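You operate a simulated robot arm through the tools that you are given. There is no shell and no other tool.

The job below is to be done with a simulated robot arm. You get a single attempt, and the scene is never put back.

## Task
Change the purple filter for the teal one and set the light panel to ev 7.
Fine: panel power key off and the hot lamp dark before you touch a filter; the purple filter goes into its own well; switch on, press the light meter key in its dock, turn the brightness dial and read again till it shows ev 7, five readings at most; leave colour dial and boost key alone.

It is judged by the outcome, as a careful person would: the job done as asked, and still so three seconds after it is handed in. It fails if anything else is knocked over, pushed out of place, dropped, spilled or broken.

## Robot
A 6-joint arm with a fingered hand, fixed in place. Base frame: the origin is at the foot of the arm, x ahead of it, y to its left, z up. Units: m, degrees, N and s.
With the tool pointing down near the work surface it reaches from about 0.3 to 0.82 m from the base axis. Its first joint turns from -166.0 to 166.0 degrees. Payload 4 kg.
The TCP is the grasp point between the finger pads, 0.026 m short of the fingertips. In the tool frame z runs along the fingers and y along their closing line. Largest opening 0.132 m; the body of the gripper starts 0.073 m behind the TCP. The gripper is a hand of 5 fingers: y runs from the thumb to the fingers, the wrist lies at [0, 0, -0.239] in the tool frame, and closing takes about 1.5 s.
Orientation is that of the tool frame in the base frame, as [roll, pitch, yaw] about the fixed x, y, z axes, in that order (R = Rz(yaw) Ry(pitch) Rx(roll)). With the fingers straight down and closing along the base's y, the tool's x points along the base's -x, its y along +y and its z along -z.

## Interface
- The arm moves only by the tool apply_moves. Its argument "motion" is a list of rows, each an object of numbers (a shift or turn left out is 0, a gripper value left out holds the last): "x", "y", "z": the shift along the tool's x, y, z in mm; "wx", "wy", "wz": the turn, a rotation vector about the tool's x, y, z in degrees. In form: [{"x": .., "y": .., "z": .., "wx": .., "wy": .., "wz": ..}, ...]. A call has 1 to 20 rows; each row shifts and turns the commanded pose from where the row before left it, along the tool's axes as they then stand. "gripper" is the opening in per cent of the stroke, from 0 (shut) to 100 (fully open), set as the call begins (left out, the last holds). Rows are played at 5 a second. More than 0.05 m and 8.6 degrees between two rows, or a gripper value outside its range, and nothing of the call is played. Where a pose cannot be reached the arm comes as near as it can. A force on the tool above 40 N (or 10 N above the force at the start of the call, whichever is more), or a blocked arm, ends the call early, and 0.2 s more pass. The fingers move at their own pace (about 0.045 m/s each) and stop on an object; they squeeze with about 31 N. The grip force told is the motor's: it shows also when the fingers shut on nothing. Time passes only in rows, and 0.2 s behind the last, so rows that do not move let the fingers close. It gives the time, the measured TCP pose, the force on the tool (base axes), the opening and the grip force at its end, in the units of the frame above (readings bear some noise), with the torque about the TCP (base axes, N m) and any sound that the robot's microphone picked up, and new pictures: "pictures" is both (left out), scene, wrist or none.
- Cameras (640 x 400 px; columns grow to the right, rows downward): "scene" is fixed at [0.0566, 0.4934, 1.5914]; the picture's right is [-0.31, -0.95, 0.00], its down [-0.74, 0.24, -0.63] and it looks along [0.59, -0.19, -0.78] (base axes); focal length 228 px, centre (320, 200). "wrist" rides on the gripper at [0.085, 0.002, -0.097] in the tool frame; the picture's right is [-0.02, 1.00, 0.00], its down [-0.75, -0.02, -0.66] and it looks along [-0.66, -0.01, 0.75] (tool axes); focal length 270 px, centre (320, 200). There is no depth. A picture from a camera that has moved, and an enlarged one, comes with that camera's place and axes in the base frame and with its lens. The place of the scene camera against the robot may be out by one fixed shift of up to 0.018 m in any direction.
- move_fingers(finger1, finger2, finger3, finger4, thumb_bend): sets how far each is bent, from 0 (flat) to 1 (curled in); at 0.3 the hand is open as for a grip, at 0.7 the pads meet at the TCP. One left out holds its place. A second passes; each finger stops where it meets its share of the squeeze, and holds until it gets a number again. A gripper value or a shape takes the hand back. It gives what a move gives, with no picture; readings hold the bend of each and the force on the fingers (four entries, about 0 where the hand has none), thumb and palm.
- hand_shape(shape): the hand has 5 fingers and takes this shape, open, in about a second: jaw (thumb against the fingers, like two jaws); tri (thumb and two fingers); tip (a fingertip pinch); poke (one finger out to press); point (the index stretched); flat (the hand flat); cup (the hand cupped); fist (a fist). The gripper value then closes the fingers along that shape, each until it touches; the sizes above hold for jaw. It gives what a move gives, with no picture.
- enlarge(camera, box): a new picture of the part [left, top, right, bottom] of that camera's present view, enlarged. It takes no simulated time.
- sign_off(): hands the job in; it is judged then, once.

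Nothing tells you positions but the pictures and the camera data. Unless the task says otherwise, let go and move clear before handing in.

The tools are called after "Emit:" by a JSON object that holds its "fn" and its "kwargs". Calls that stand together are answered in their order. apply_moves: Moves the arm, as the interface text tells. Its arguments: {"type":"object","properties":{"motion":{"type":"array","items":{"type":"object","properties":{"x":{"type":"number"},"y":{"type":"number"},"z":{"type":"number"},"wx":{"type":"number"},"wy":{"type":"number"},"wz":{"type":"number"}}}},"gripper":{"type":"number"},"pictures":{"type":"string","enum":["both","scene","wrist","none"]}},"required":["motion"]} The other tools are called the same way: hand_shape (shape) gives the hand a shape; move_fingers (finger1, finger2, finger3, finger4, thumb_bend) moves the fingers one by one; enlarge (camera, box) takes an enlarged picture of a part of a camera's view; sign_off () hands the job in.

At the start:

```text
time: 0.0
ee_pos: [0.3499, 0.1433, 1.3387]
tcp_rot: [179.9, 0.1, -179.9]
force: [0.2, 0.6, -0.6]
ft_torque: [0.0, 0.0, 0.01]
gripper_width: 0.1318
gripper_force: 0.0
shape: jaw
bend: [0.3, 0.3, 0.3, 0.3, 0.3]
finger forces: [0.1, 0.0, 0.0, 0.0, 0.0, 0.0]
```

scene: 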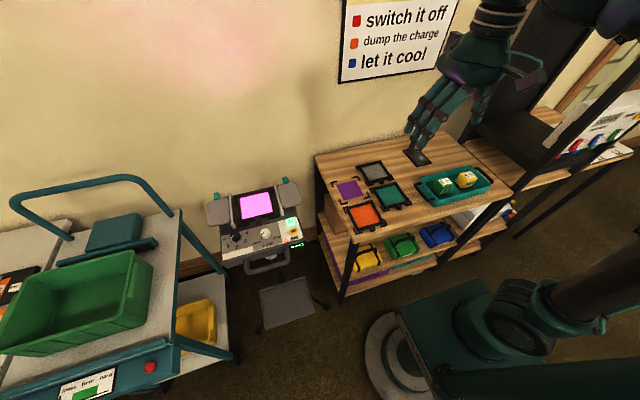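
wrist: 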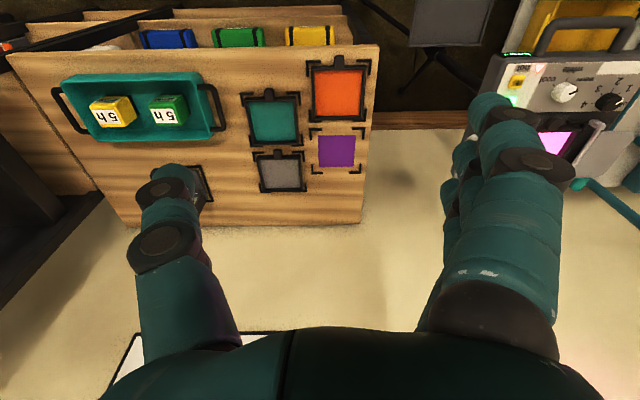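

I see a light panel (pink lit screen) on a stand with dials and a green-lit key, and a wooden shelf with filters (teal, orange, grey, and an empty purple-marked well). A wall sign gives the steps for switching off. I'll enlarge the views to work out the details before moving.

Emit:
{"fn": "enlarge", "kwargs": {"camera": "scene", "box": [190, 160, 330, 280]}}

Emit:
{"fn": "enlarge", "kwargs": {"camera": "scene", "box": [310, 130, 510, 255]}}

Emit:
{"fn": "enlarge", "kwargs": {"camera": "scene", "box": [330, 0, 470, 90]}}

Emit:
{"fn": "enlarge", "kwargs": {"camera": "wrist", "box": [470, 20, 640, 200]}}

Emit:
{"fn": "enlarge", "kwargs": {"camera": "wrist", "box": [40, 40, 400, 230]}}

```text
3.33 times, centred on (260, 220) of scene
camera zoom: at [0.0566, 0.4934, 1.5914], right [-0.31, -0.95, 0.0], down [-0.74, 0.24, -0.63], along [0.59, -0.19, -0.78], focal length 759 px, centre (520, 133)
```

zoom: 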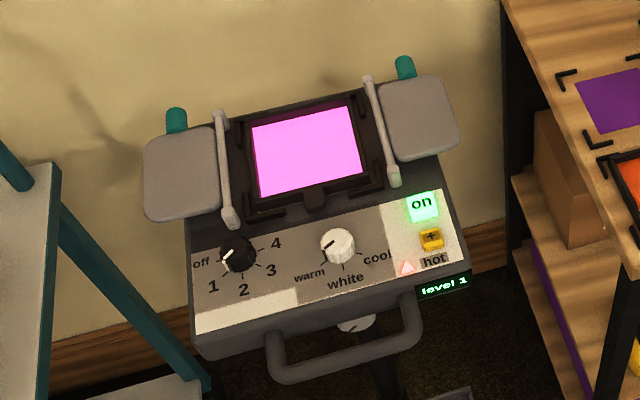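

```text
3.20 times, centred on (410, 192) of scene
camera zoom: at [0.0566, 0.4934, 1.5914], right [-0.31, -0.95, 0.0], down [-0.74, 0.24, -0.63], along [0.59, -0.19, -0.78], focal length 729 px, centre (32, 224)
```

zoom: 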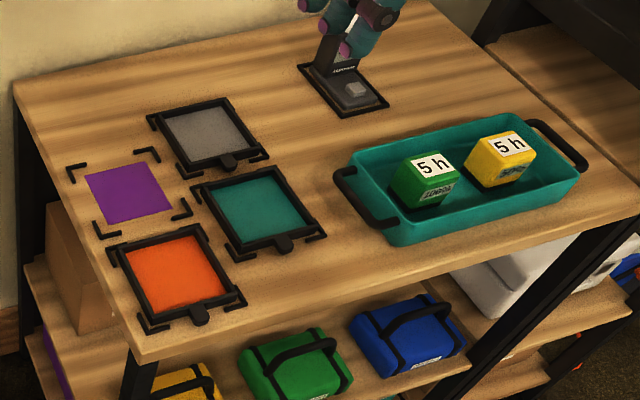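

```text
4.44 times, centred on (400, 45) of scene
camera zoom: at [0.0566, 0.4934, 1.5914], right [-0.31, -0.95, 0.0], down [-0.74, 0.24, -0.63], along [0.59, -0.19, -0.78], focal length 1012 px, centre (-36, 889)
```

zoom: 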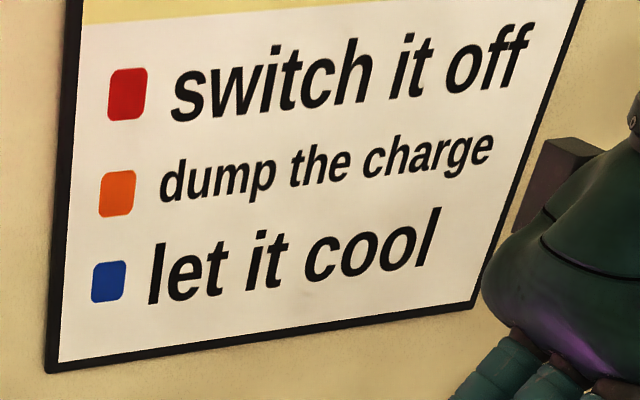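

```text
2.22 times, centred on (555, 110) of wrist
camera zoom: at [0.2659, 0.1448, 1.435], right [0.02, 1.0, 0.0], down [0.75, -0.02, 0.66], along [0.66, -0.01, -0.75], focal length 601 px, centre (-202, 400)
```

zoom: 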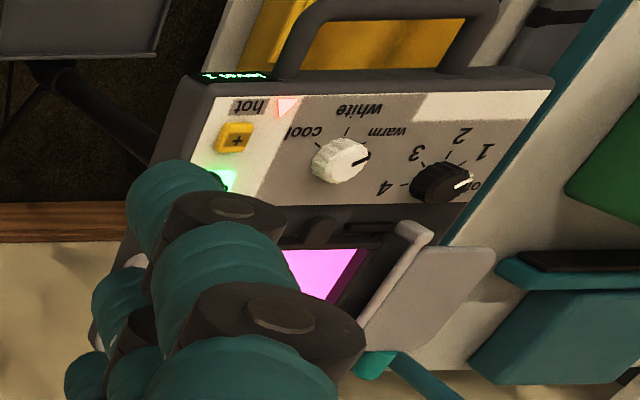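

```text
1.78 times, centred on (220, 135) of wrist
camera zoom: at [0.2659, 0.1448, 1.435], right [0.02, 1.0, 0.0], down [0.75, -0.02, 0.66], along [0.66, -0.01, -0.75], focal length 480 px, centre (498, 316)
```

zoom: 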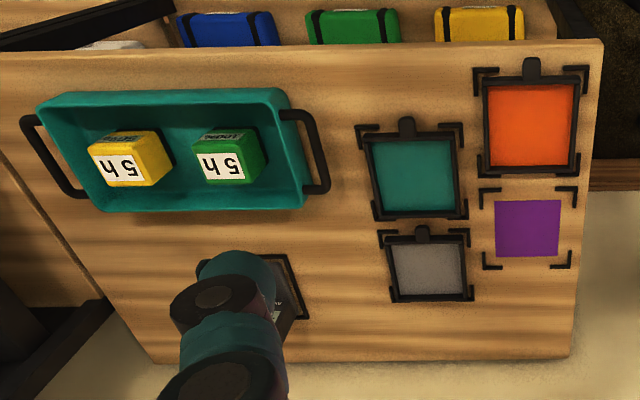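

The table top is at about z = 0.89 and the panel controls at about (0.45, 0.46, 1.0). I'm turning the hand toward the panel so the wrist camera can see it closely.

Emit:
{"fn": "apply_moves", "kwargs": {"motion": [{"x": 30, "y": 35}, {"x": 30, "y": 40}, {"x": 30, "y": 40}, {"wz": -7.5}, {"wz": -7.5}, {"wz": -7.5}, {"wz": -7.5}, {"wz": -7.5}, {"wz": -7.5}, {}]}}

```text
time: 2.2
ee_pos: [0.2609, 0.2584, 1.3383]
tcp_rot: [-180.0, 0.2, -134.9]
force: [-0.2, 0.2, 0.4]
ft_torque: [0.01, -0.01, 0.01]
gripper_width: 0.1318
gripper_force: 0.1
shape: jaw
bend: [0.3, 0.3, 0.3, 0.3, 0.3]
finger forces: [0.0, 0.0, 0.1, 0.1, 0.1, 0.0]
camera wrist: at [0.2003, 0.1995, 1.4347], right [-0.69, 0.72, 0.0], down [0.54, 0.52, 0.66], along [0.48, 0.46, -0.75], focal length 270 px, centre (320, 200)
```

scene: 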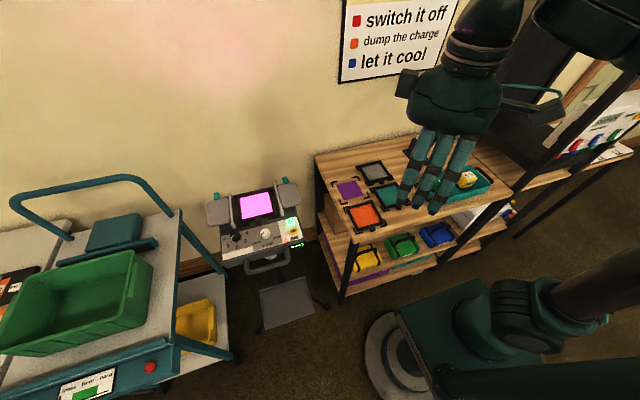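
wrist: 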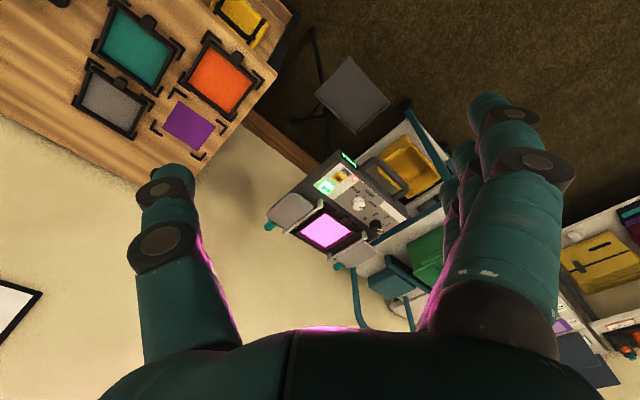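

The panel is now centred in the wrist view. I'm enlarging it for detail.

Emit:
{"fn": "enlarge", "kwargs": {"camera": "wrist", "box": [255, 140, 447, 260]}}

Emit:
{"fn": "enlarge", "kwargs": {"camera": "scene", "box": [205, 175, 317, 245]}}

Emit:
{"fn": "enlarge", "kwargs": {"camera": "scene", "box": [380, 130, 444, 170]}}

```text
3.33 times, centred on (351, 200) of wrist
camera zoom: at [0.2003, 0.1995, 1.4347], right [-0.69, 0.72, 0.0], down [0.54, 0.52, 0.66], along [0.48, 0.46, -0.75], focal length 901 px, centre (217, 200)
```

zoom: 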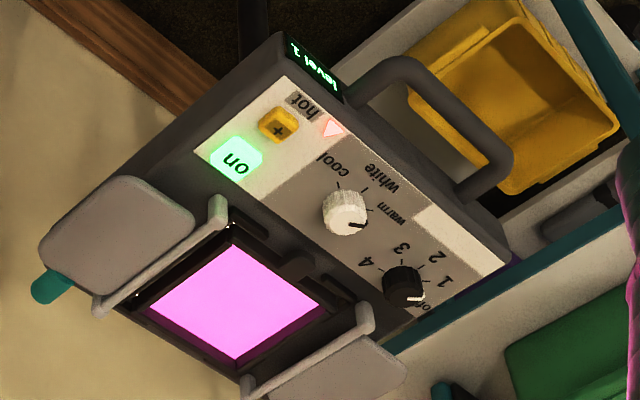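

```text
5.71 times, centred on (261, 210) of scene
camera zoom: at [0.0566, 0.4934, 1.5914], right [-0.31, -0.95, 0.0], down [-0.74, 0.24, -0.63], along [0.59, -0.19, -0.78], focal length 1301 px, centre (657, 143)
```

zoom: 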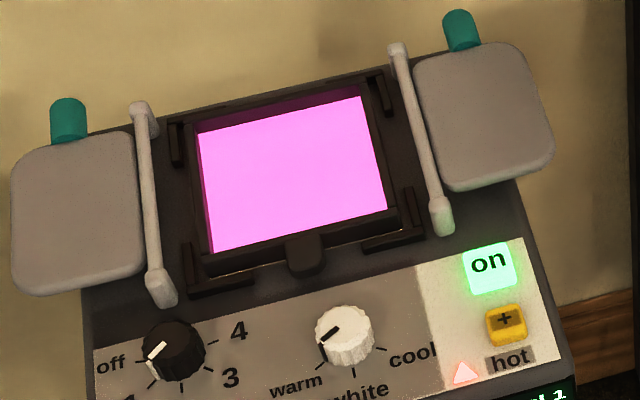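

```text
10.00 times, centred on (412, 150) of scene
camera zoom: at [0.0566, 0.4934, 1.5914], right [-0.31, -0.95, 0.0], down [-0.74, 0.24, -0.63], along [0.59, -0.19, -0.78], focal length 2277 px, centre (-600, 700)
```

zoom: 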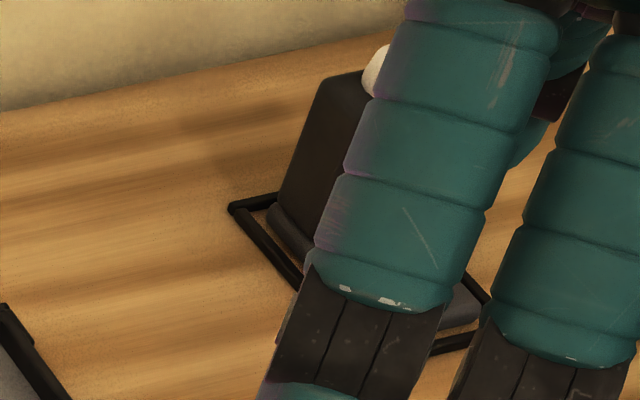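

The panel face looks horizontal at about z ≈ 0.985, and the filter wells lie on the table top. I'll take a closer look at the panel from straight in front.

Emit:
{"fn": "apply_moves", "kwargs": {"motion": [{"wz": 7.5}, {"wz": 7.5}, {"wz": 7.5}, {"wz": 7.5}, {"wz": 7.5}, {"wz": 7.5}, {"x": -15, "y": 44, "z": 15}, {"x": -15, "y": 44, "z": 15}, {"x": -15, "y": 44, "z": 15}, {"x": -15, "y": 44, "z": 15}, {"x": -15, "y": 44, "z": 15}, {"x": -15, "y": 42, "z": 15}, {}]}}

Emit:
{"fn": "enlarge", "kwargs": {"camera": "wrist", "box": [192, 40, 448, 200]}}

Emit:
{"fn": "enlarge", "kwargs": {"camera": "scene", "box": [380, 125, 460, 175]}}

```text
time: 5.0
ee_pos: [0.3478, 0.5203, 1.2474]
tcp_rot: [179.9, 0.1, 180.0]
force: [0.1, 1.3, 0.3]
ft_torque: [0.03, 0.05, 0.01]
gripper_width: 0.1321
gripper_force: 0.2
shape: jaw
bend: [0.3, 0.3, 0.3, 0.3, 0.3]
finger forces: [0.0, 0.0, 0.1, 0.1, 0.1, 0.0]
camera wrist: at [0.2652, 0.5225, 1.3437], right [0.02, 1.0, 0.0], down [0.75, -0.02, 0.66], along [0.66, -0.01, -0.75], focal length 270 px, centre (320, 200)
```

scene: 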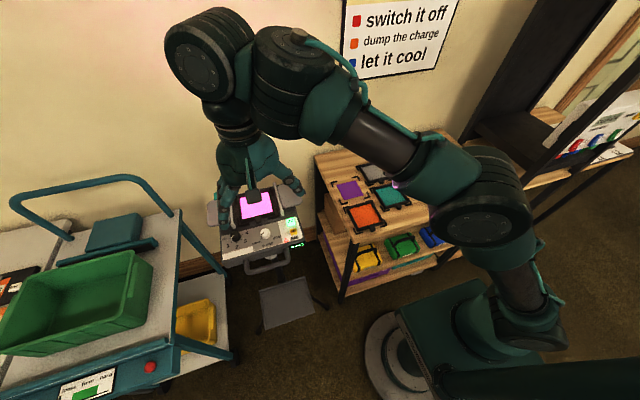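
wrist: 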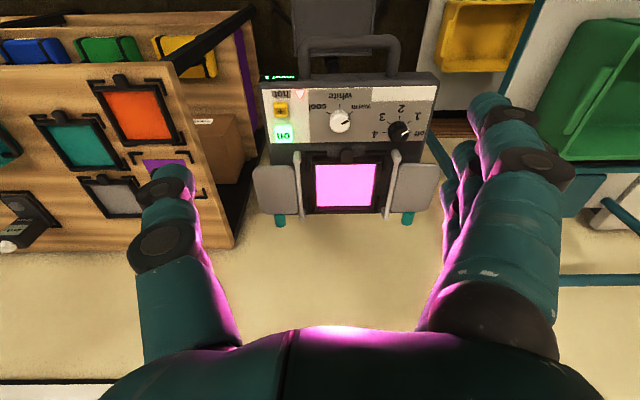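

```text
2.50 times, centred on (320, 120) of wrist
camera zoom: at [0.2652, 0.5225, 1.3437], right [0.02, 1.0, 0.0], down [0.75, -0.02, 0.66], along [0.66, -0.01, -0.75], focal length 676 px, centre (320, 400)
```

zoom: 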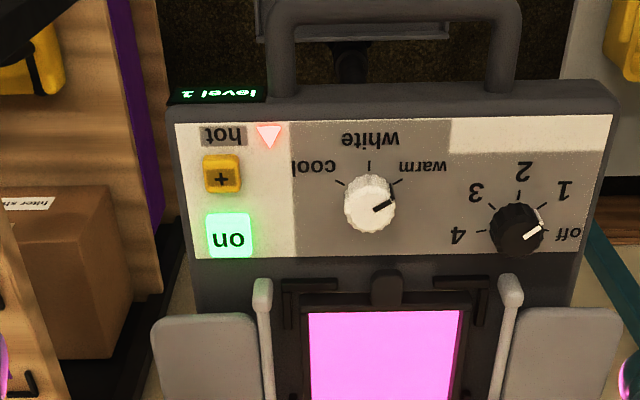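

```text
8.00 times, centred on (420, 150) of scene
camera zoom: at [0.0566, 0.4934, 1.5914], right [-0.31, -0.95, 0.0], down [-0.74, 0.24, -0.63], along [0.59, -0.19, -0.78], focal length 1822 px, centre (-480, 600)
```

zoom: 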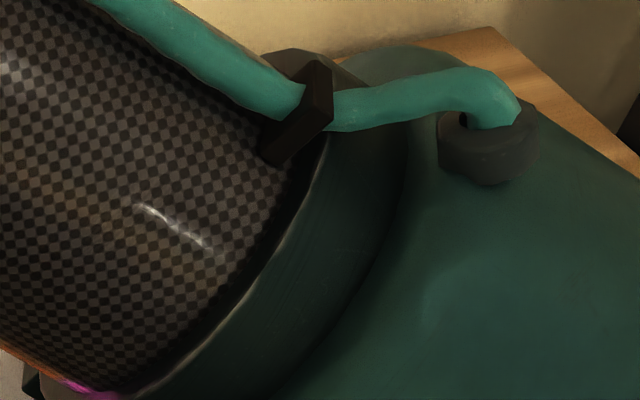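

The wrist views put the power key at about (0.457, 0.466, 0.974), the brightness dial at (0.454, 0.635) and the filter tab at (0.497, 0.562). I'm switching the hand to poke to see where the fingertip sits.

Emit:
{"fn": "hand_shape", "kwargs": {"shape": "poke"}}

Emit:
{"fn": "apply_moves", "kwargs": {"motion": [{}]}}

Emit:
{"fn": "enlarge", "kwargs": {"camera": "wrist", "box": [380, 80, 460, 130]}}

Emit:
{"fn": "enlarge", "kwargs": {"camera": "scene", "box": [190, 140, 330, 240]}}

```text
time: 5.9
ee_pos: [0.3487, 0.5206, 1.2468]
tcp_rot: [179.8, 0.1, -179.9]
force: [0.3, 0.0, -0.4]
ft_torque: [0.0, -0.01, 0.01]
gripper_width: 0.0
gripper_force: 0.1
shape: poke
bend: [1.0, 1.0, 1.0, 1.0, 0.47]
finger forces: [0.0, 0.1, 0.1, 0.0, 0.0, 0.1]
```

```text
time: 6.3
ee_pos: [0.3492, 0.5196, 1.247]
tcp_rot: [180.0, 0.1, -179.9]
force: [0.1, 0.1, 0.0]
ft_torque: [0.0, -0.03, -0.05]
gripper_width: 0.0002
gripper_force: 0.1
shape: poke
bend: [1.0, 1.0, 1.0, 1.0, 0.47]
finger forces: [0.0, 0.1, 0.0, 0.0, 0.1, 0.0]
camera wrist: at [0.2651, 0.5221, 1.3438], right [0.02, 1.0, 0.0], down [0.75, -0.02, 0.66], along [0.66, -0.01, -0.75], focal length 270 px, centre (320, 200)
```

scene: 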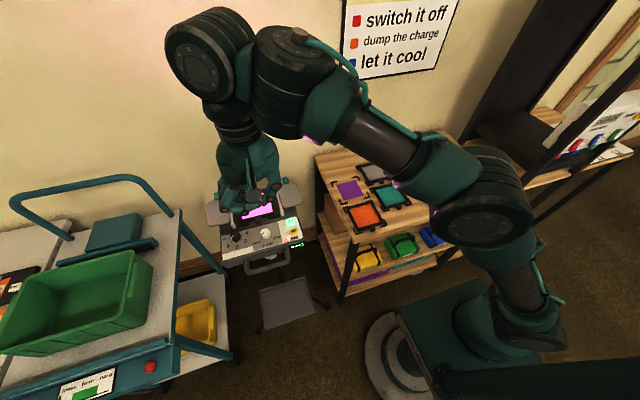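
wrist: 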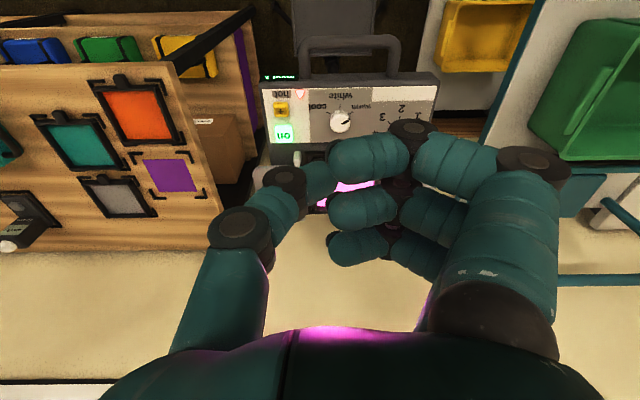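

```text
8.00 times, centred on (420, 105) of wrist
camera zoom: at [0.2651, 0.5221, 1.3438], right [0.02, 1.0, 0.0], down [0.75, -0.02, 0.66], along [0.66, -0.01, -0.75], focal length 2162 px, centre (-480, 960)
```

zoom: 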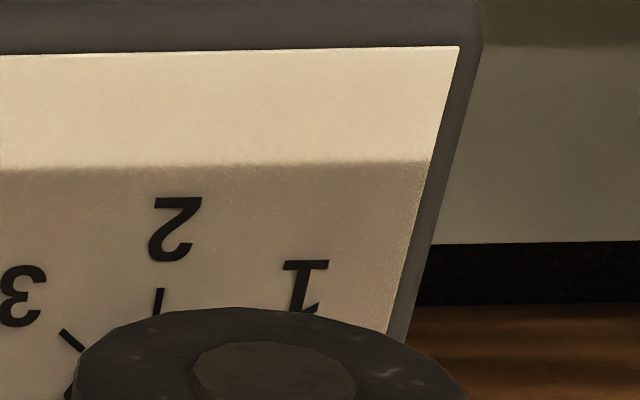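

```text
4.00 times, centred on (260, 190) of scene
camera zoom: at [0.0566, 0.4934, 1.5914], right [-0.31, -0.95, 0.0], down [-0.74, 0.24, -0.63], along [0.59, -0.19, -0.78], focal length 911 px, centre (560, 240)
```

zoom: 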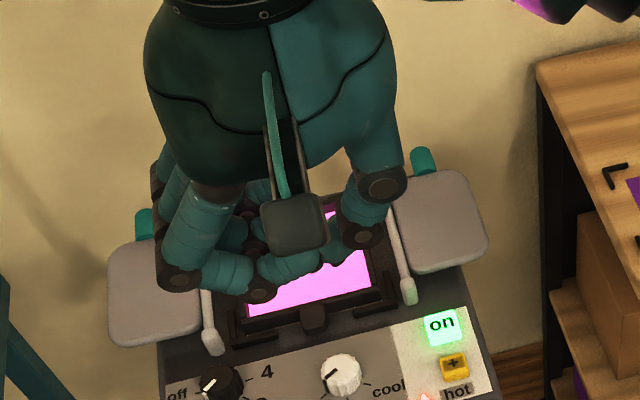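

Poke curls all four fingers and leaves the thumb as the pressing digit, which is hard to see. I'll check the "point" shape.

Emit:
{"fn": "hand_shape", "kwargs": {"shape": "point"}}

Emit:
{"fn": "apply_moves", "kwargs": {"motion": [{}]}}

Emit:
{"fn": "enlarge", "kwargs": {"camera": "scene", "box": [190, 140, 330, 240]}}

```text
time: 7.2
ee_pos: [0.3497, 0.5207, 1.2469]
tcp_rot: [179.9, 0.1, -179.9]
force: [0.2, 0.0, 0.0]
ft_torque: [-0.01, 0.01, -0.01]
gripper_width: 0.1261
gripper_force: 0.0
shape: point
bend: [0.28, 1.0, 1.0, 1.0, 0.55]
finger forces: [0.1, 0.1, 0.1, 0.0, 0.1, 0.0]
```

```text
time: 7.6
ee_pos: [0.3494, 0.5219, 1.2479]
tcp_rot: [180.0, 0.1, -179.9]
force: [0.7, -0.5, 0.7]
ft_torque: [-0.02, 0.0, 0.01]
gripper_width: 0.1262
gripper_force: 0.1
shape: point
bend: [0.28, 1.0, 1.0, 1.0, 0.55]
finger forces: [0.1, 0.0, 0.0, 0.0, 0.0, 0.0]
camera wrist: at [0.2652, 0.5221, 1.3438], right [0.02, 1.0, 0.0], down [0.75, -0.02, 0.66], along [0.66, -0.01, -0.75], focal length 270 px, centre (320, 200)
```

scene: 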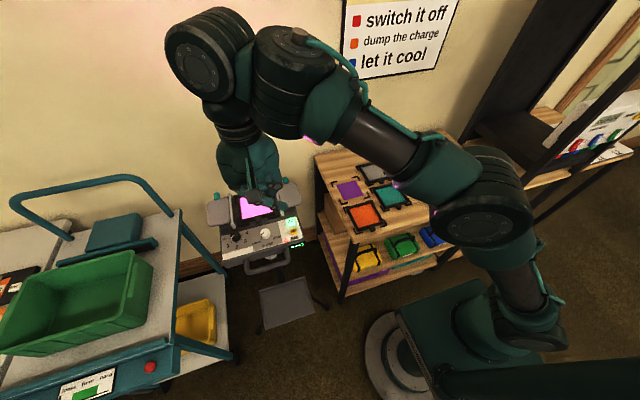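
wrist: 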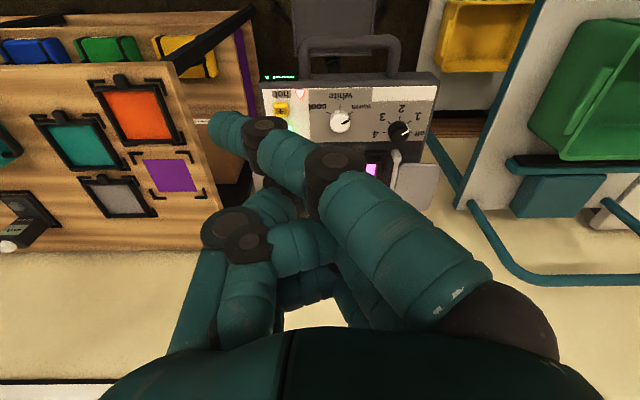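

```text
4.00 times, centred on (260, 190) of scene
camera zoom: at [0.0566, 0.4934, 1.5914], right [-0.31, -0.95, 0.0], down [-0.74, 0.24, -0.63], along [0.59, -0.19, -0.78], focal length 911 px, centre (560, 240)
```

zoom: 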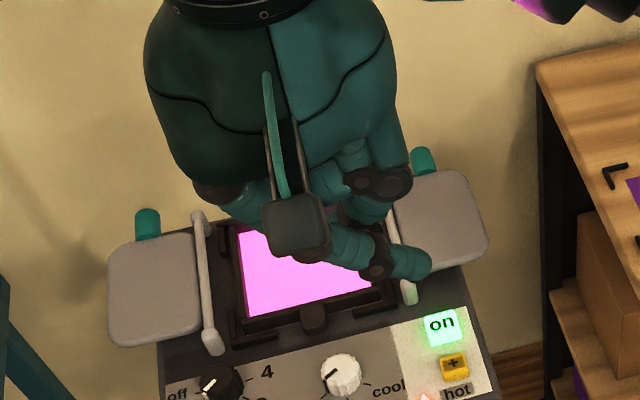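

In "point" the index slants sideways, so I'll shape it myself: jaw with finger 1 at 0.7 (tip below the TCP) and the others curled away.

Emit:
{"fn": "hand_shape", "kwargs": {"shape": "jaw"}}

Emit:
{"fn": "move_fingers", "kwargs": {"finger1": 0.7, "finger2": 1.0, "finger3": 1.0, "finger4": 1.0, "thumb_bend": 0.3}}

Emit:
{"fn": "apply_moves", "kwargs": {"motion": [{}]}}

Emit:
{"fn": "enlarge", "kwargs": {"camera": "scene", "box": [190, 140, 330, 240]}}

Emit:
{"fn": "enlarge", "kwargs": {"camera": "wrist", "box": [240, 60, 560, 260]}}

```text
time: 8.5
ee_pos: [0.3495, 0.521, 1.2465]
tcp_rot: [179.8, 0.1, -179.9]
force: [-0.1, -0.3, 0.7]
ft_torque: [-0.01, -0.02, -0.01]
gripper_width: 0.1319
gripper_force: 0.1
shape: jaw
bend: [0.3, 0.3, 0.3, 0.3, 0.3]
finger forces: [0.0, 0.0, 0.0, 0.0, 0.0, 0.0]
```

```text
time: 9.5
ee_pos: [0.3495, 0.5216, 1.2479]
tcp_rot: [179.9, 0.1, -179.9]
force: [0.4, 0.7, 0.1]
ft_torque: [0.02, -0.01, 0.05]
gripper_width: 0.0759
gripper_force: 0.0
shape: fingers
bend: [0.7, 1.0, 1.0, 1.0, 0.3]
finger forces: [0.0, 0.1, 0.0, 0.1, 0.0, 0.0]
```

```text
time: 9.9
ee_pos: [0.3503, 0.5211, 1.2474]
tcp_rot: [179.9, 0.1, -179.8]
force: [0.1, 0.7, 0.6]
ft_torque: [0.01, 0.0, 0.01]
gripper_width: 0.076
gripper_force: 0.0
shape: fingers
bend: [0.7, 1.0, 1.0, 1.0, 0.3]
finger forces: [0.0, 0.1, 0.0, 0.0, 0.0, 0.0]
camera wrist: at [0.2651, 0.5221, 1.3438], right [0.02, 1.0, 0.0], down [0.75, -0.02, 0.66], along [0.66, -0.01, -0.75], focal length 270 px, centre (320, 200)
```

scene: 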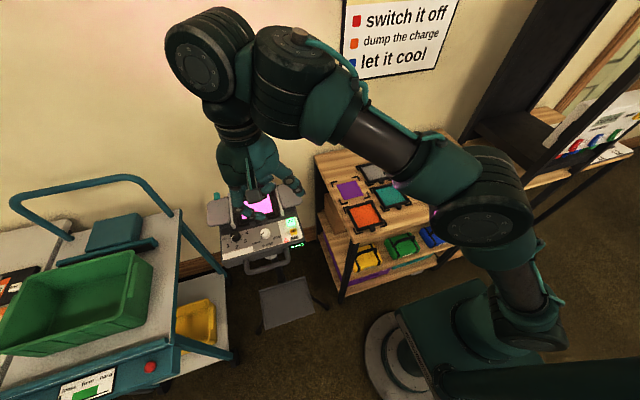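
wrist: 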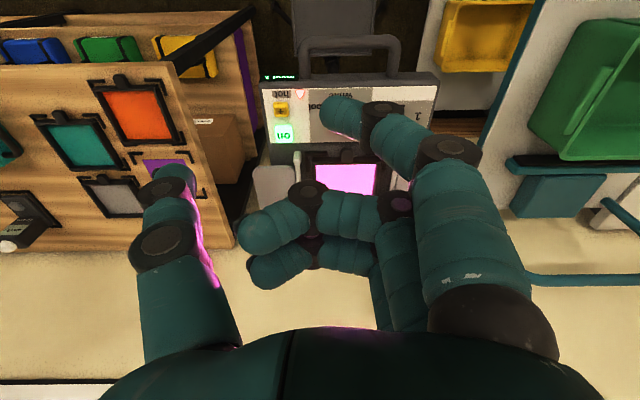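

```text
4.00 times, centred on (260, 190) of scene
camera zoom: at [0.0566, 0.4934, 1.5914], right [-0.31, -0.95, 0.0], down [-0.74, 0.24, -0.63], along [0.59, -0.19, -0.78], focal length 911 px, centre (560, 240)
```

zoom: 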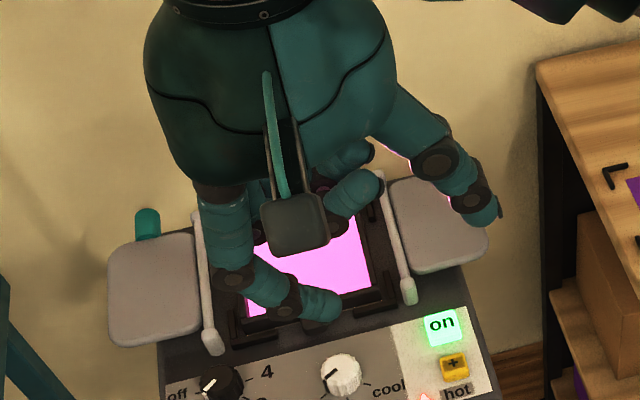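

```text
2.00 times, centred on (400, 160) of wrist
camera zoom: at [0.2651, 0.5221, 1.3438], right [0.02, 1.0, 0.0], down [0.75, -0.02, 0.66], along [0.66, -0.01, -0.75], focal length 541 px, centre (160, 280)
```

zoom: 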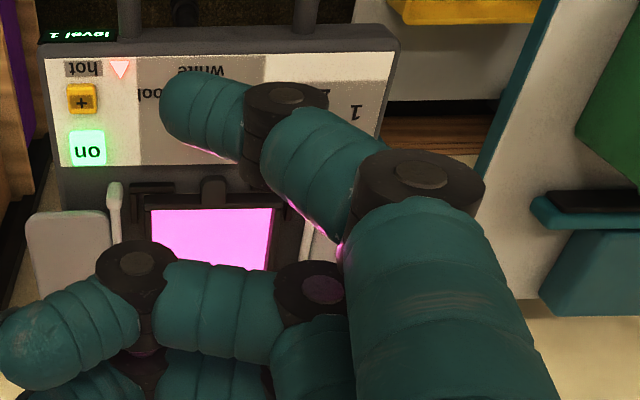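

Finger 1 now reaches down alone near the TCP, with the others curled about 20 mm higher. I'll bring it above the power key with a slight tilt that lowers the index side, then check alignment.

Emit:
{"fn": "apply_moves", "kwargs": {"motion": [{"x": -22, "y": -9.2, "z": 33}, {"x": -22, "y": -9.2, "z": 33}, {"x": -22, "y": -9.2, "z": 33}, {"x": -22, "y": -9.2, "z": 33}, {"x": -22, "y": -9.2, "z": 33}, {"x": -22, "y": -9.2, "z": 33}, {"wy": -7.5}, {"wy": -7.5}, {}]}}

Emit:
{"fn": "enlarge", "kwargs": {"camera": "wrist", "box": [200, 0, 520, 200]}}

Emit:
{"fn": "enlarge", "kwargs": {"camera": "scene", "box": [190, 140, 330, 240]}}

```text
time: 11.9
ee_pos: [0.4824, 0.466, 1.0503]
tcp_rot: [179.9, 15.2, 180.0]
force: [-0.3, 0.1, 0.2]
ft_torque: [0.02, -0.01, 0.01]
gripper_width: 0.076
gripper_force: 0.0
shape: fingers
bend: [0.7, 1.0, 1.0, 1.0, 0.3]
finger forces: [0.0, 0.0, 0.0, 0.1, 0.0, 0.0]
camera wrist: at [0.376, 0.4673, 1.1224], right [0.02, 1.0, 0.01], down [0.55, -0.02, 0.83], along [0.83, -0.01, -0.55], focal length 270 px, centre (320, 200)
```

scene: 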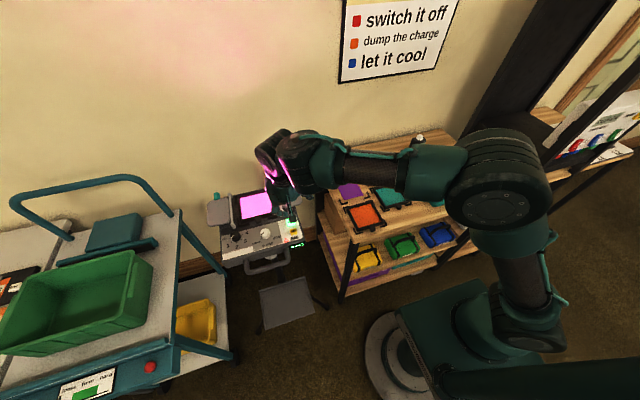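
wrist: 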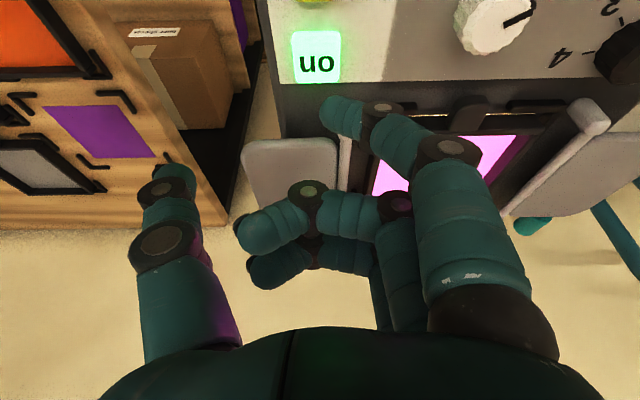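

```text
2.00 times, centred on (360, 100) of wrist
camera zoom: at [0.376, 0.4673, 1.1224], right [0.02, 1.0, 0.01], down [0.55, -0.02, 0.83], along [0.83, -0.01, -0.55], focal length 541 px, centre (240, 400)
```

zoom: 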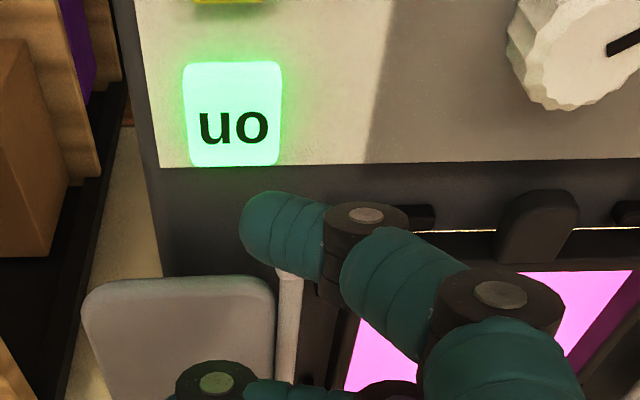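

```text
4.00 times, centred on (260, 190) of scene
camera zoom: at [0.0566, 0.4934, 1.5914], right [-0.31, -0.95, 0.0], down [-0.74, 0.24, -0.63], along [0.59, -0.19, -0.78], focal length 911 px, centre (560, 240)
```

zoom: 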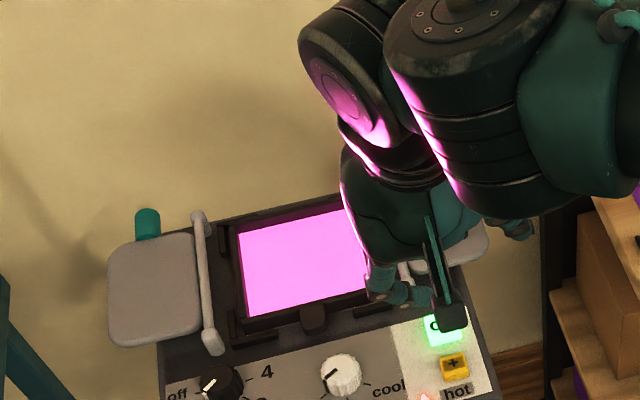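

The finger at 0.7 slopes sideways, so its contact point isn't clean. I'll raise and reopen finger 1 to 0.3, where the tip points straighter down, leaving the rest of the hand off the panel side.

Emit:
{"fn": "apply_moves", "kwargs": {"motion": [{"z": -40}, {"wy": 7.5}, {"wy": 7.5}, {"y": -35}, {"y": -35}], "pictures": "none"}}

Emit:
{"fn": "move_fingers", "kwargs": {"finger1": 0.3}}

Emit:
{"fn": "apply_moves", "kwargs": {"motion": [{}]}}

Emit:
{"fn": "enlarge", "kwargs": {"camera": "wrist", "box": [320, 0, 640, 200]}}

Emit:
{"fn": "enlarge", "kwargs": {"camera": "scene", "box": [190, 140, 330, 240]}}

```text
time: 13.1
ee_pos: [0.4712, 0.3968, 1.0881]
tcp_rot: [-180.0, 0.1, -179.9]
force: [0.6, -0.6, -0.2]
ft_torque: [0.01, 0.01, -0.02]
gripper_width: 0.0758
gripper_force: 0.1
shape: fingers
bend: [0.7, 1.0, 1.0, 1.0, 0.3]
finger forces: [0.0, 0.1, 0.0, 0.0, 0.0, 0.1]
```

```text
time: 14.1
ee_pos: [0.4721, 0.3963, 1.0881]
tcp_rot: [179.8, 0.1, -179.9]
force: [0.1, -0.4, -0.1]
ft_torque: [-0.01, 0.0, 0.02]
gripper_width: 0.1384
gripper_force: 0.1
shape: fingers
bend: [0.3, 1.0, 1.0, 1.0, 0.3]
finger forces: [0.0, 0.0, 0.0, 0.1, 0.0, 0.0]
```

```text
time: 14.5
ee_pos: [0.4715, 0.3973, 1.0881]
tcp_rot: [179.8, 0.2, -179.9]
force: [-0.1, -0.1, 0.0]
ft_torque: [0.0, 0.0, 0.01]
gripper_width: 0.1379
gripper_force: 0.1
shape: fingers
bend: [0.3, 1.0, 1.0, 1.0, 0.3]
finger forces: [0.0, 0.0, 0.0, 0.1, 0.1, 0.1]
camera wrist: at [0.387, 0.3977, 1.1853], right [0.02, 1.0, 0.0], down [0.75, -0.02, 0.66], along [0.66, -0.01, -0.75], focal length 270 px, centre (320, 200)
```

scene: 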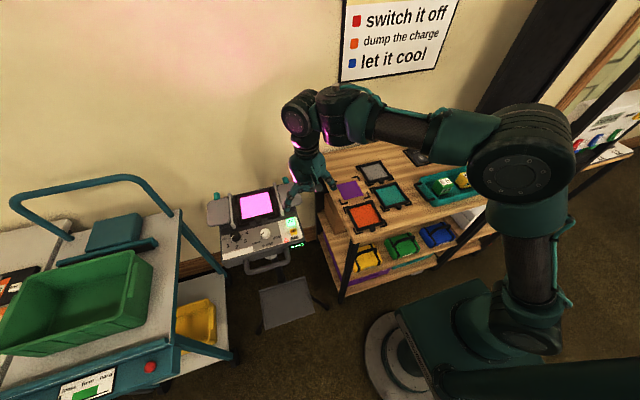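
wrist: 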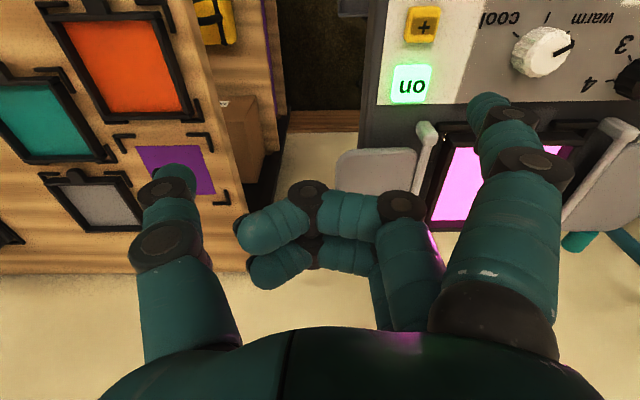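

```text
2.00 times, centred on (480, 100) of wrist
camera zoom: at [0.387, 0.3977, 1.1853], right [0.02, 1.0, 0.0], down [0.75, -0.02, 0.66], along [0.66, -0.01, -0.75], focal length 541 px, centre (0, 400)
```

zoom: 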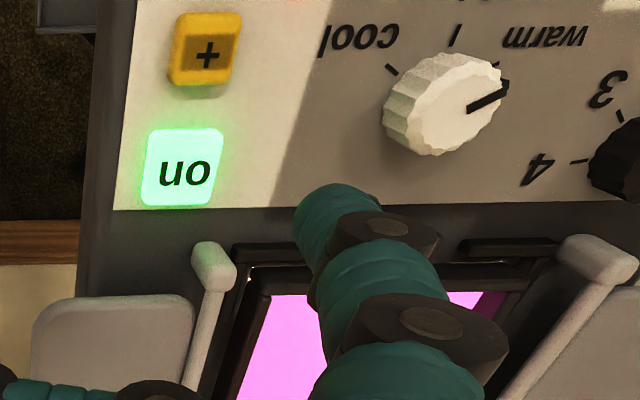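

```text
4.00 times, centred on (260, 190) of scene
camera zoom: at [0.0566, 0.4934, 1.5914], right [-0.31, -0.95, 0.0], down [-0.74, 0.24, -0.63], along [0.59, -0.19, -0.78], focal length 911 px, centre (560, 240)
```

zoom: 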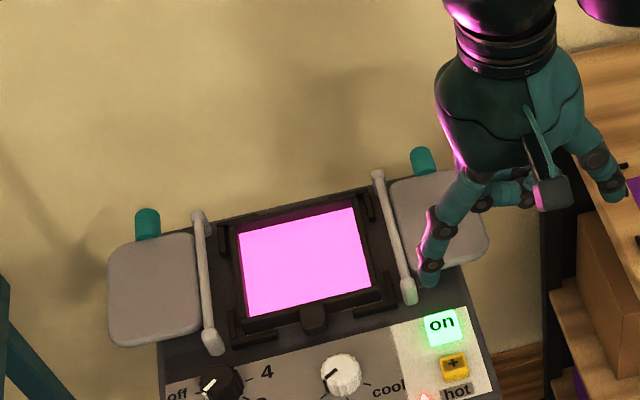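

Finger 1 now points nearly vertical with its tip at about (0.43, 0.466, 1.075). I'm moving forward 25 mm and down 55 mm, then checking alignment over the key.

Emit:
{"fn": "apply_moves", "kwargs": {"motion": [{"x": -24}, {"z": 28}, {"z": 28}, {}]}}

Emit:
{"fn": "enlarge", "kwargs": {"camera": "wrist", "box": [400, 40, 560, 140]}}

Emit:
{"fn": "enlarge", "kwargs": {"camera": "scene", "box": [250, 190, 330, 240]}}

```text
time: 15.5
ee_pos: [0.4948, 0.3971, 1.0344]
tcp_rot: [179.8, 0.2, 180.0]
force: [-0.4, 0.0, 0.3]
ft_torque: [0.01, -0.02, 0.01]
gripper_width: 0.1385
gripper_force: 0.1
shape: fingers
bend: [0.3, 1.0, 1.0, 1.0, 0.3]
finger forces: [0.0, 0.1, 0.0, 0.0, 0.0, 0.0]
camera wrist: at [0.4104, 0.3985, 1.13], right [0.02, 1.0, 0.0], down [0.75, -0.02, 0.66], along [0.66, -0.01, -0.75], focal length 270 px, centre (320, 200)
```

scene: 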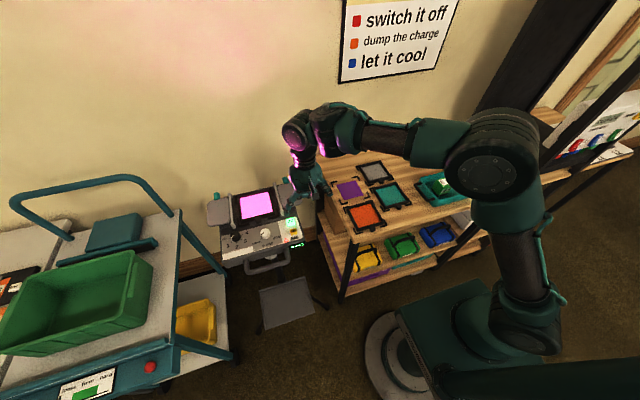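
wrist: 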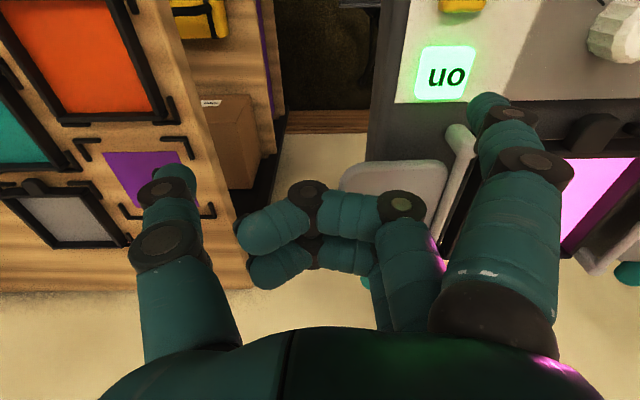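

```text
4.00 times, centred on (480, 90) of wrist
camera zoom: at [0.4104, 0.3985, 1.13], right [0.02, 1.0, 0.0], down [0.75, -0.02, 0.66], along [0.66, -0.01, -0.75], focal length 1081 px, centre (-320, 640)
```

zoom: 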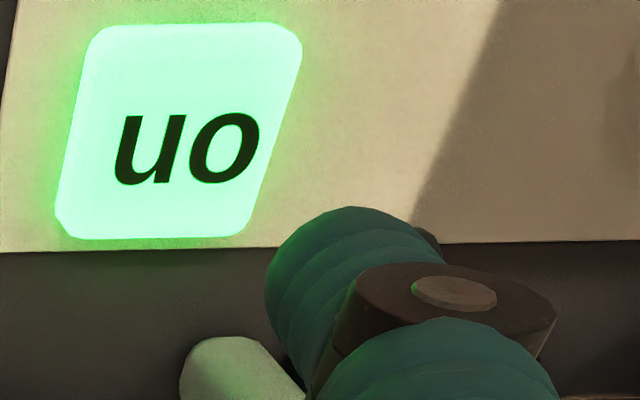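

```text
8.00 times, centred on (290, 215) of scene
camera zoom: at [0.0566, 0.4934, 1.5914], right [-0.31, -0.95, 0.0], down [-0.74, 0.24, -0.63], along [0.59, -0.19, -0.78], focal length 1822 px, centre (560, 80)
```

zoom: 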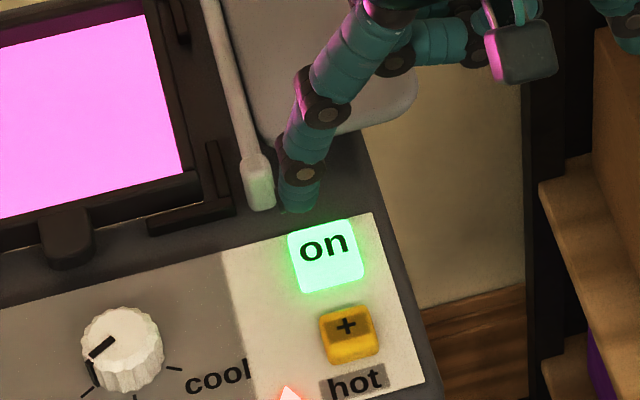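

The tip is about 36 mm above the key and about 5 mm too far in +y. I'm correcting that and descending in steps.

Emit:
{"fn": "apply_moves", "kwargs": {"motion": [{"y": -5.5, "x": -1}, {"z": 15}, {"z": 12}, {}]}}

Emit:
{"fn": "enlarge", "kwargs": {"camera": "scene", "box": [250, 190, 330, 240]}}

Emit:
{"fn": "enlarge", "kwargs": {"camera": "wrist", "box": [400, 40, 560, 140]}}

```text
time: 16.5
ee_pos: [0.4967, 0.3911, 1.0066]
tcp_rot: [179.9, 0.1, -179.9]
force: [-0.5, -0.9, 0.2]
ft_torque: [-0.03, 0.0, -0.01]
gripper_width: 0.1385
gripper_force: 0.1
shape: fingers
bend: [0.3, 1.0, 1.0, 1.0, 0.3]
finger forces: [0.0, 0.0, 0.1, 0.0, 0.1, 0.0]
camera wrist: at [0.4121, 0.3925, 1.1028], right [0.02, 1.0, 0.0], down [0.75, -0.02, 0.66], along [0.66, -0.01, -0.75], focal length 270 px, centre (320, 200)
```

scene: 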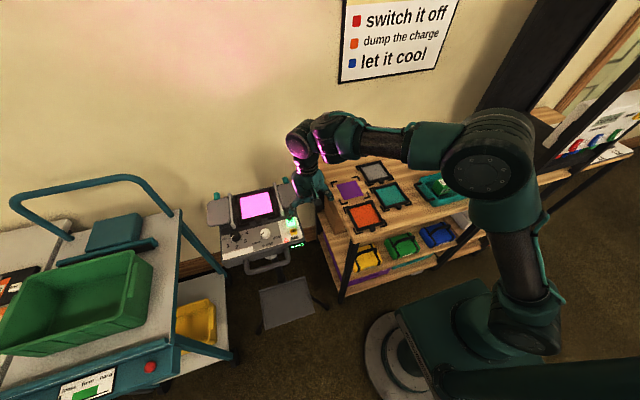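
wrist: 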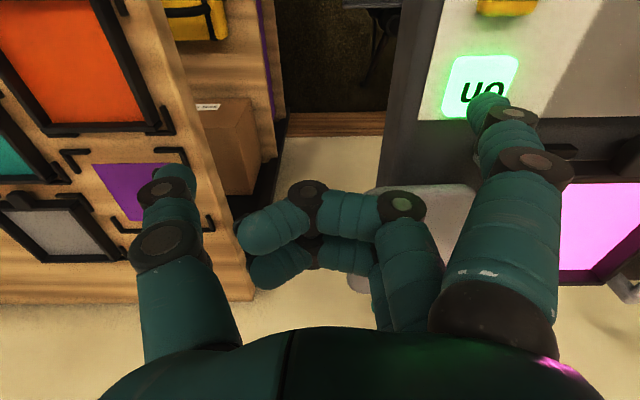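

```text
8.00 times, centred on (290, 215) of scene
camera zoom: at [0.0566, 0.4934, 1.5914], right [-0.31, -0.95, 0.0], down [-0.74, 0.24, -0.63], along [0.59, -0.19, -0.78], focal length 1822 px, centre (560, 80)
```

zoom: 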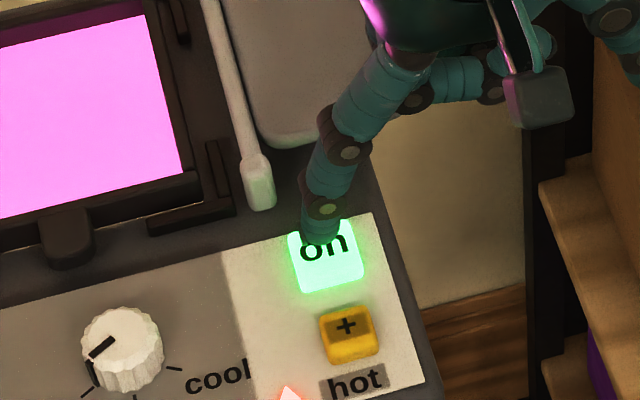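

```text
4.00 times, centred on (480, 90) of wrist
camera zoom: at [0.4121, 0.3925, 1.1028], right [0.02, 1.0, 0.0], down [0.75, -0.02, 0.66], along [0.66, -0.01, -0.75], focal length 1081 px, centre (-320, 640)
```

zoom: 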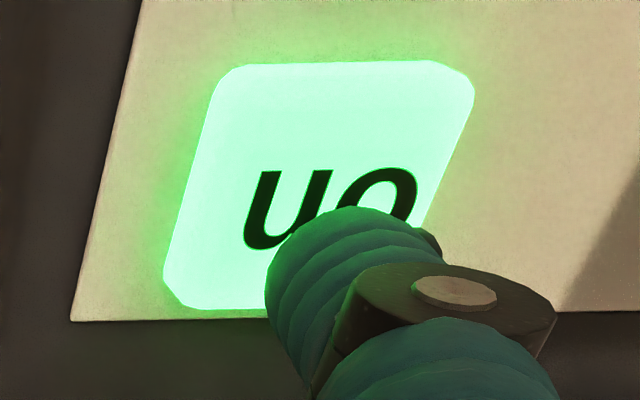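

The tip lines up over the key with about 8 mm left. I'm pressing gently in small steps.

Emit:
{"fn": "apply_moves", "kwargs": {"motion": [{"y": -1, "z": 4}, {"z": 3}, {"z": 2}, {}], "pictures": "none"}}

Emit:
{"fn": "enlarge", "kwargs": {"camera": "scene", "box": [250, 190, 330, 240]}}

```text
time: 17.5
ee_pos: [0.4976, 0.3903, 0.9973]
tcp_rot: [179.9, 0.2, -179.9]
force: [-0.7, -2.0, 5.2]
ft_torque: [0.4, 0.23, 0.11]
gripper_width: 0.1398
gripper_force: 3.1
shape: fingers
bend: [0.3, 1.0, 1.0, 1.0, 0.3]
finger forces: [5.9, 0.0, 0.1, 0.0, 0.1, 0.0]
heard: click
```

```text
8.00 times, centred on (290, 215) of scene
camera zoom: at [0.0566, 0.4934, 1.5914], right [-0.31, -0.95, 0.0], down [-0.74, 0.24, -0.63], along [0.59, -0.19, -0.78], focal length 1822 px, centre (560, 80)
```

zoom: 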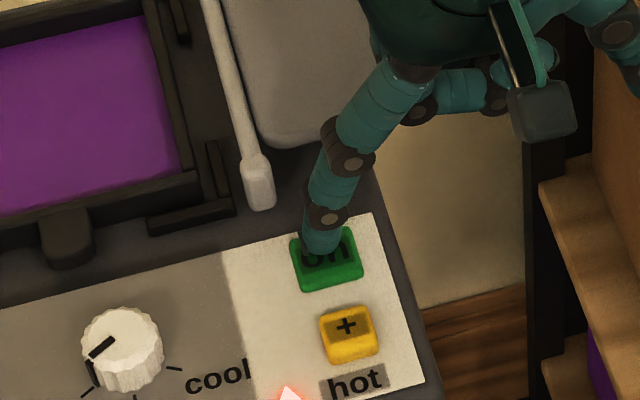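

A click sounded and the panel went dark. I'm lifting away and letting the hot lamp cool, and meanwhile taking close views of the filter and its tab.

Emit:
{"fn": "apply_moves", "kwargs": {"motion": [{"z": -40}, {"z": -40}, {"z": -40}, {"x": 40}, {"x": 30, "y": 30}, {"y": 45}, {"y": 45}, {"y": 45}, {}], "pictures": "none"}}

Emit:
{"fn": "hand_shape", "kwargs": {"shape": "jaw"}}

Emit:
{"fn": "apply_moves", "kwargs": {"motion": [{}]}}

Emit:
{"fn": "enlarge", "kwargs": {"camera": "wrist", "box": [210, 50, 450, 200]}}

Emit:
{"fn": "enlarge", "kwargs": {"camera": "scene", "box": [205, 180, 317, 250]}}

```text
time: 19.5
ee_pos: [0.4269, 0.5541, 1.1174]
tcp_rot: [179.9, 0.1, -179.9]
force: [0.7, -0.6, -0.4]
ft_torque: [-0.01, -0.02, 0.02]
gripper_width: 0.1387
gripper_force: 0.0
shape: fingers
bend: [0.3, 1.0, 1.0, 1.0, 0.3]
finger forces: [0.0, 0.1, 0.0, 0.0, 0.1, 0.1]
```

```text
time: 20.4
ee_pos: [0.4264, 0.5533, 1.1179]
tcp_rot: [179.9, 0.2, -179.9]
force: [1.0, -0.6, 0.6]
ft_torque: [-0.01, -0.01, 0.03]
gripper_width: 0.1319
gripper_force: 0.1
shape: jaw
bend: [0.3, 0.3, 0.3, 0.3, 0.3]
finger forces: [0.0, 0.1, 0.0, 0.0, 0.1, 0.1]
```

```text
time: 20.8
ee_pos: [0.4262, 0.5531, 1.1184]
tcp_rot: [179.8, 0.1, -180.0]
force: [0.2, -0.5, 0.2]
ft_torque: [-0.02, 0.0, 0.0]
gripper_width: 0.132
gripper_force: 0.1
shape: jaw
bend: [0.3, 0.3, 0.3, 0.3, 0.3]
finger forces: [0.1, 0.0, 0.0, 0.1, 0.1, 0.1]
camera wrist: at [0.3421, 0.5552, 1.2142], right [0.02, 1.0, 0.0], down [0.75, -0.02, 0.66], along [0.66, -0.01, -0.75], focal length 270 px, centre (320, 200)
```

scene: 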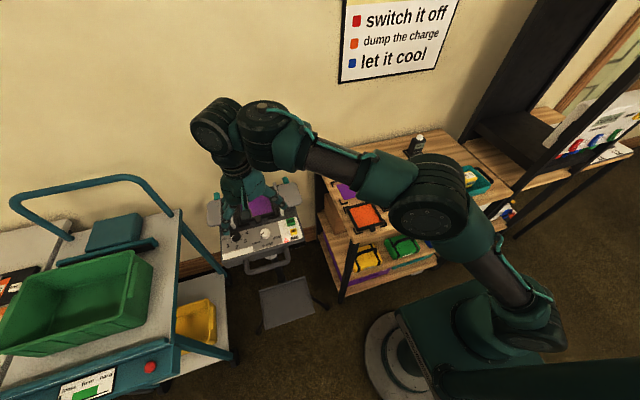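
wrist: 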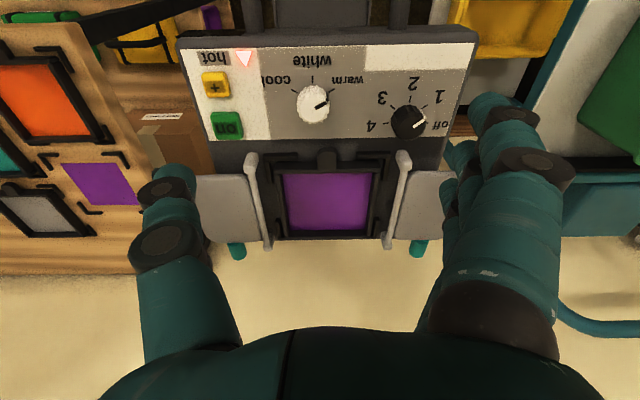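

```text
2.67 times, centred on (330, 125) of wrist
camera zoom: at [0.3421, 0.5552, 1.2142], right [0.02, 1.0, 0.0], down [0.75, -0.02, 0.66], along [0.66, -0.01, -0.75], focal length 721 px, centre (293, 400)
```

zoom: 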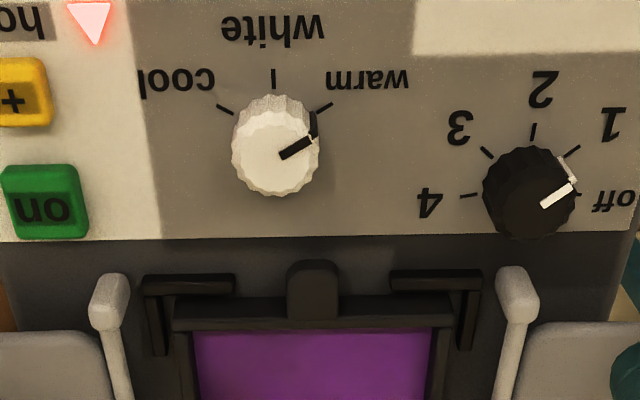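

```text
5.71 times, centred on (261, 215) of scene
camera zoom: at [0.0566, 0.4934, 1.5914], right [-0.31, -0.95, 0.0], down [-0.74, 0.24, -0.63], along [0.59, -0.19, -0.78], focal length 1301 px, centre (657, 114)
```

zoom: 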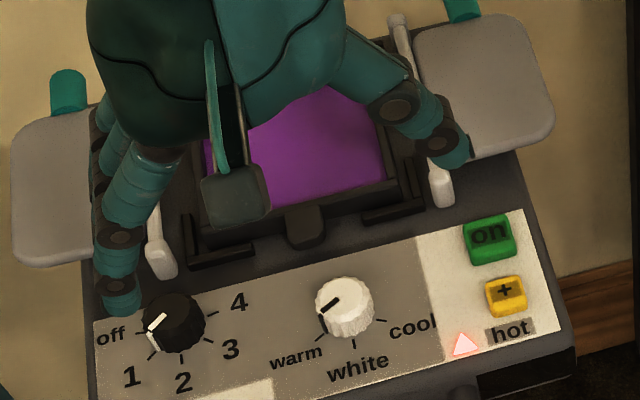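

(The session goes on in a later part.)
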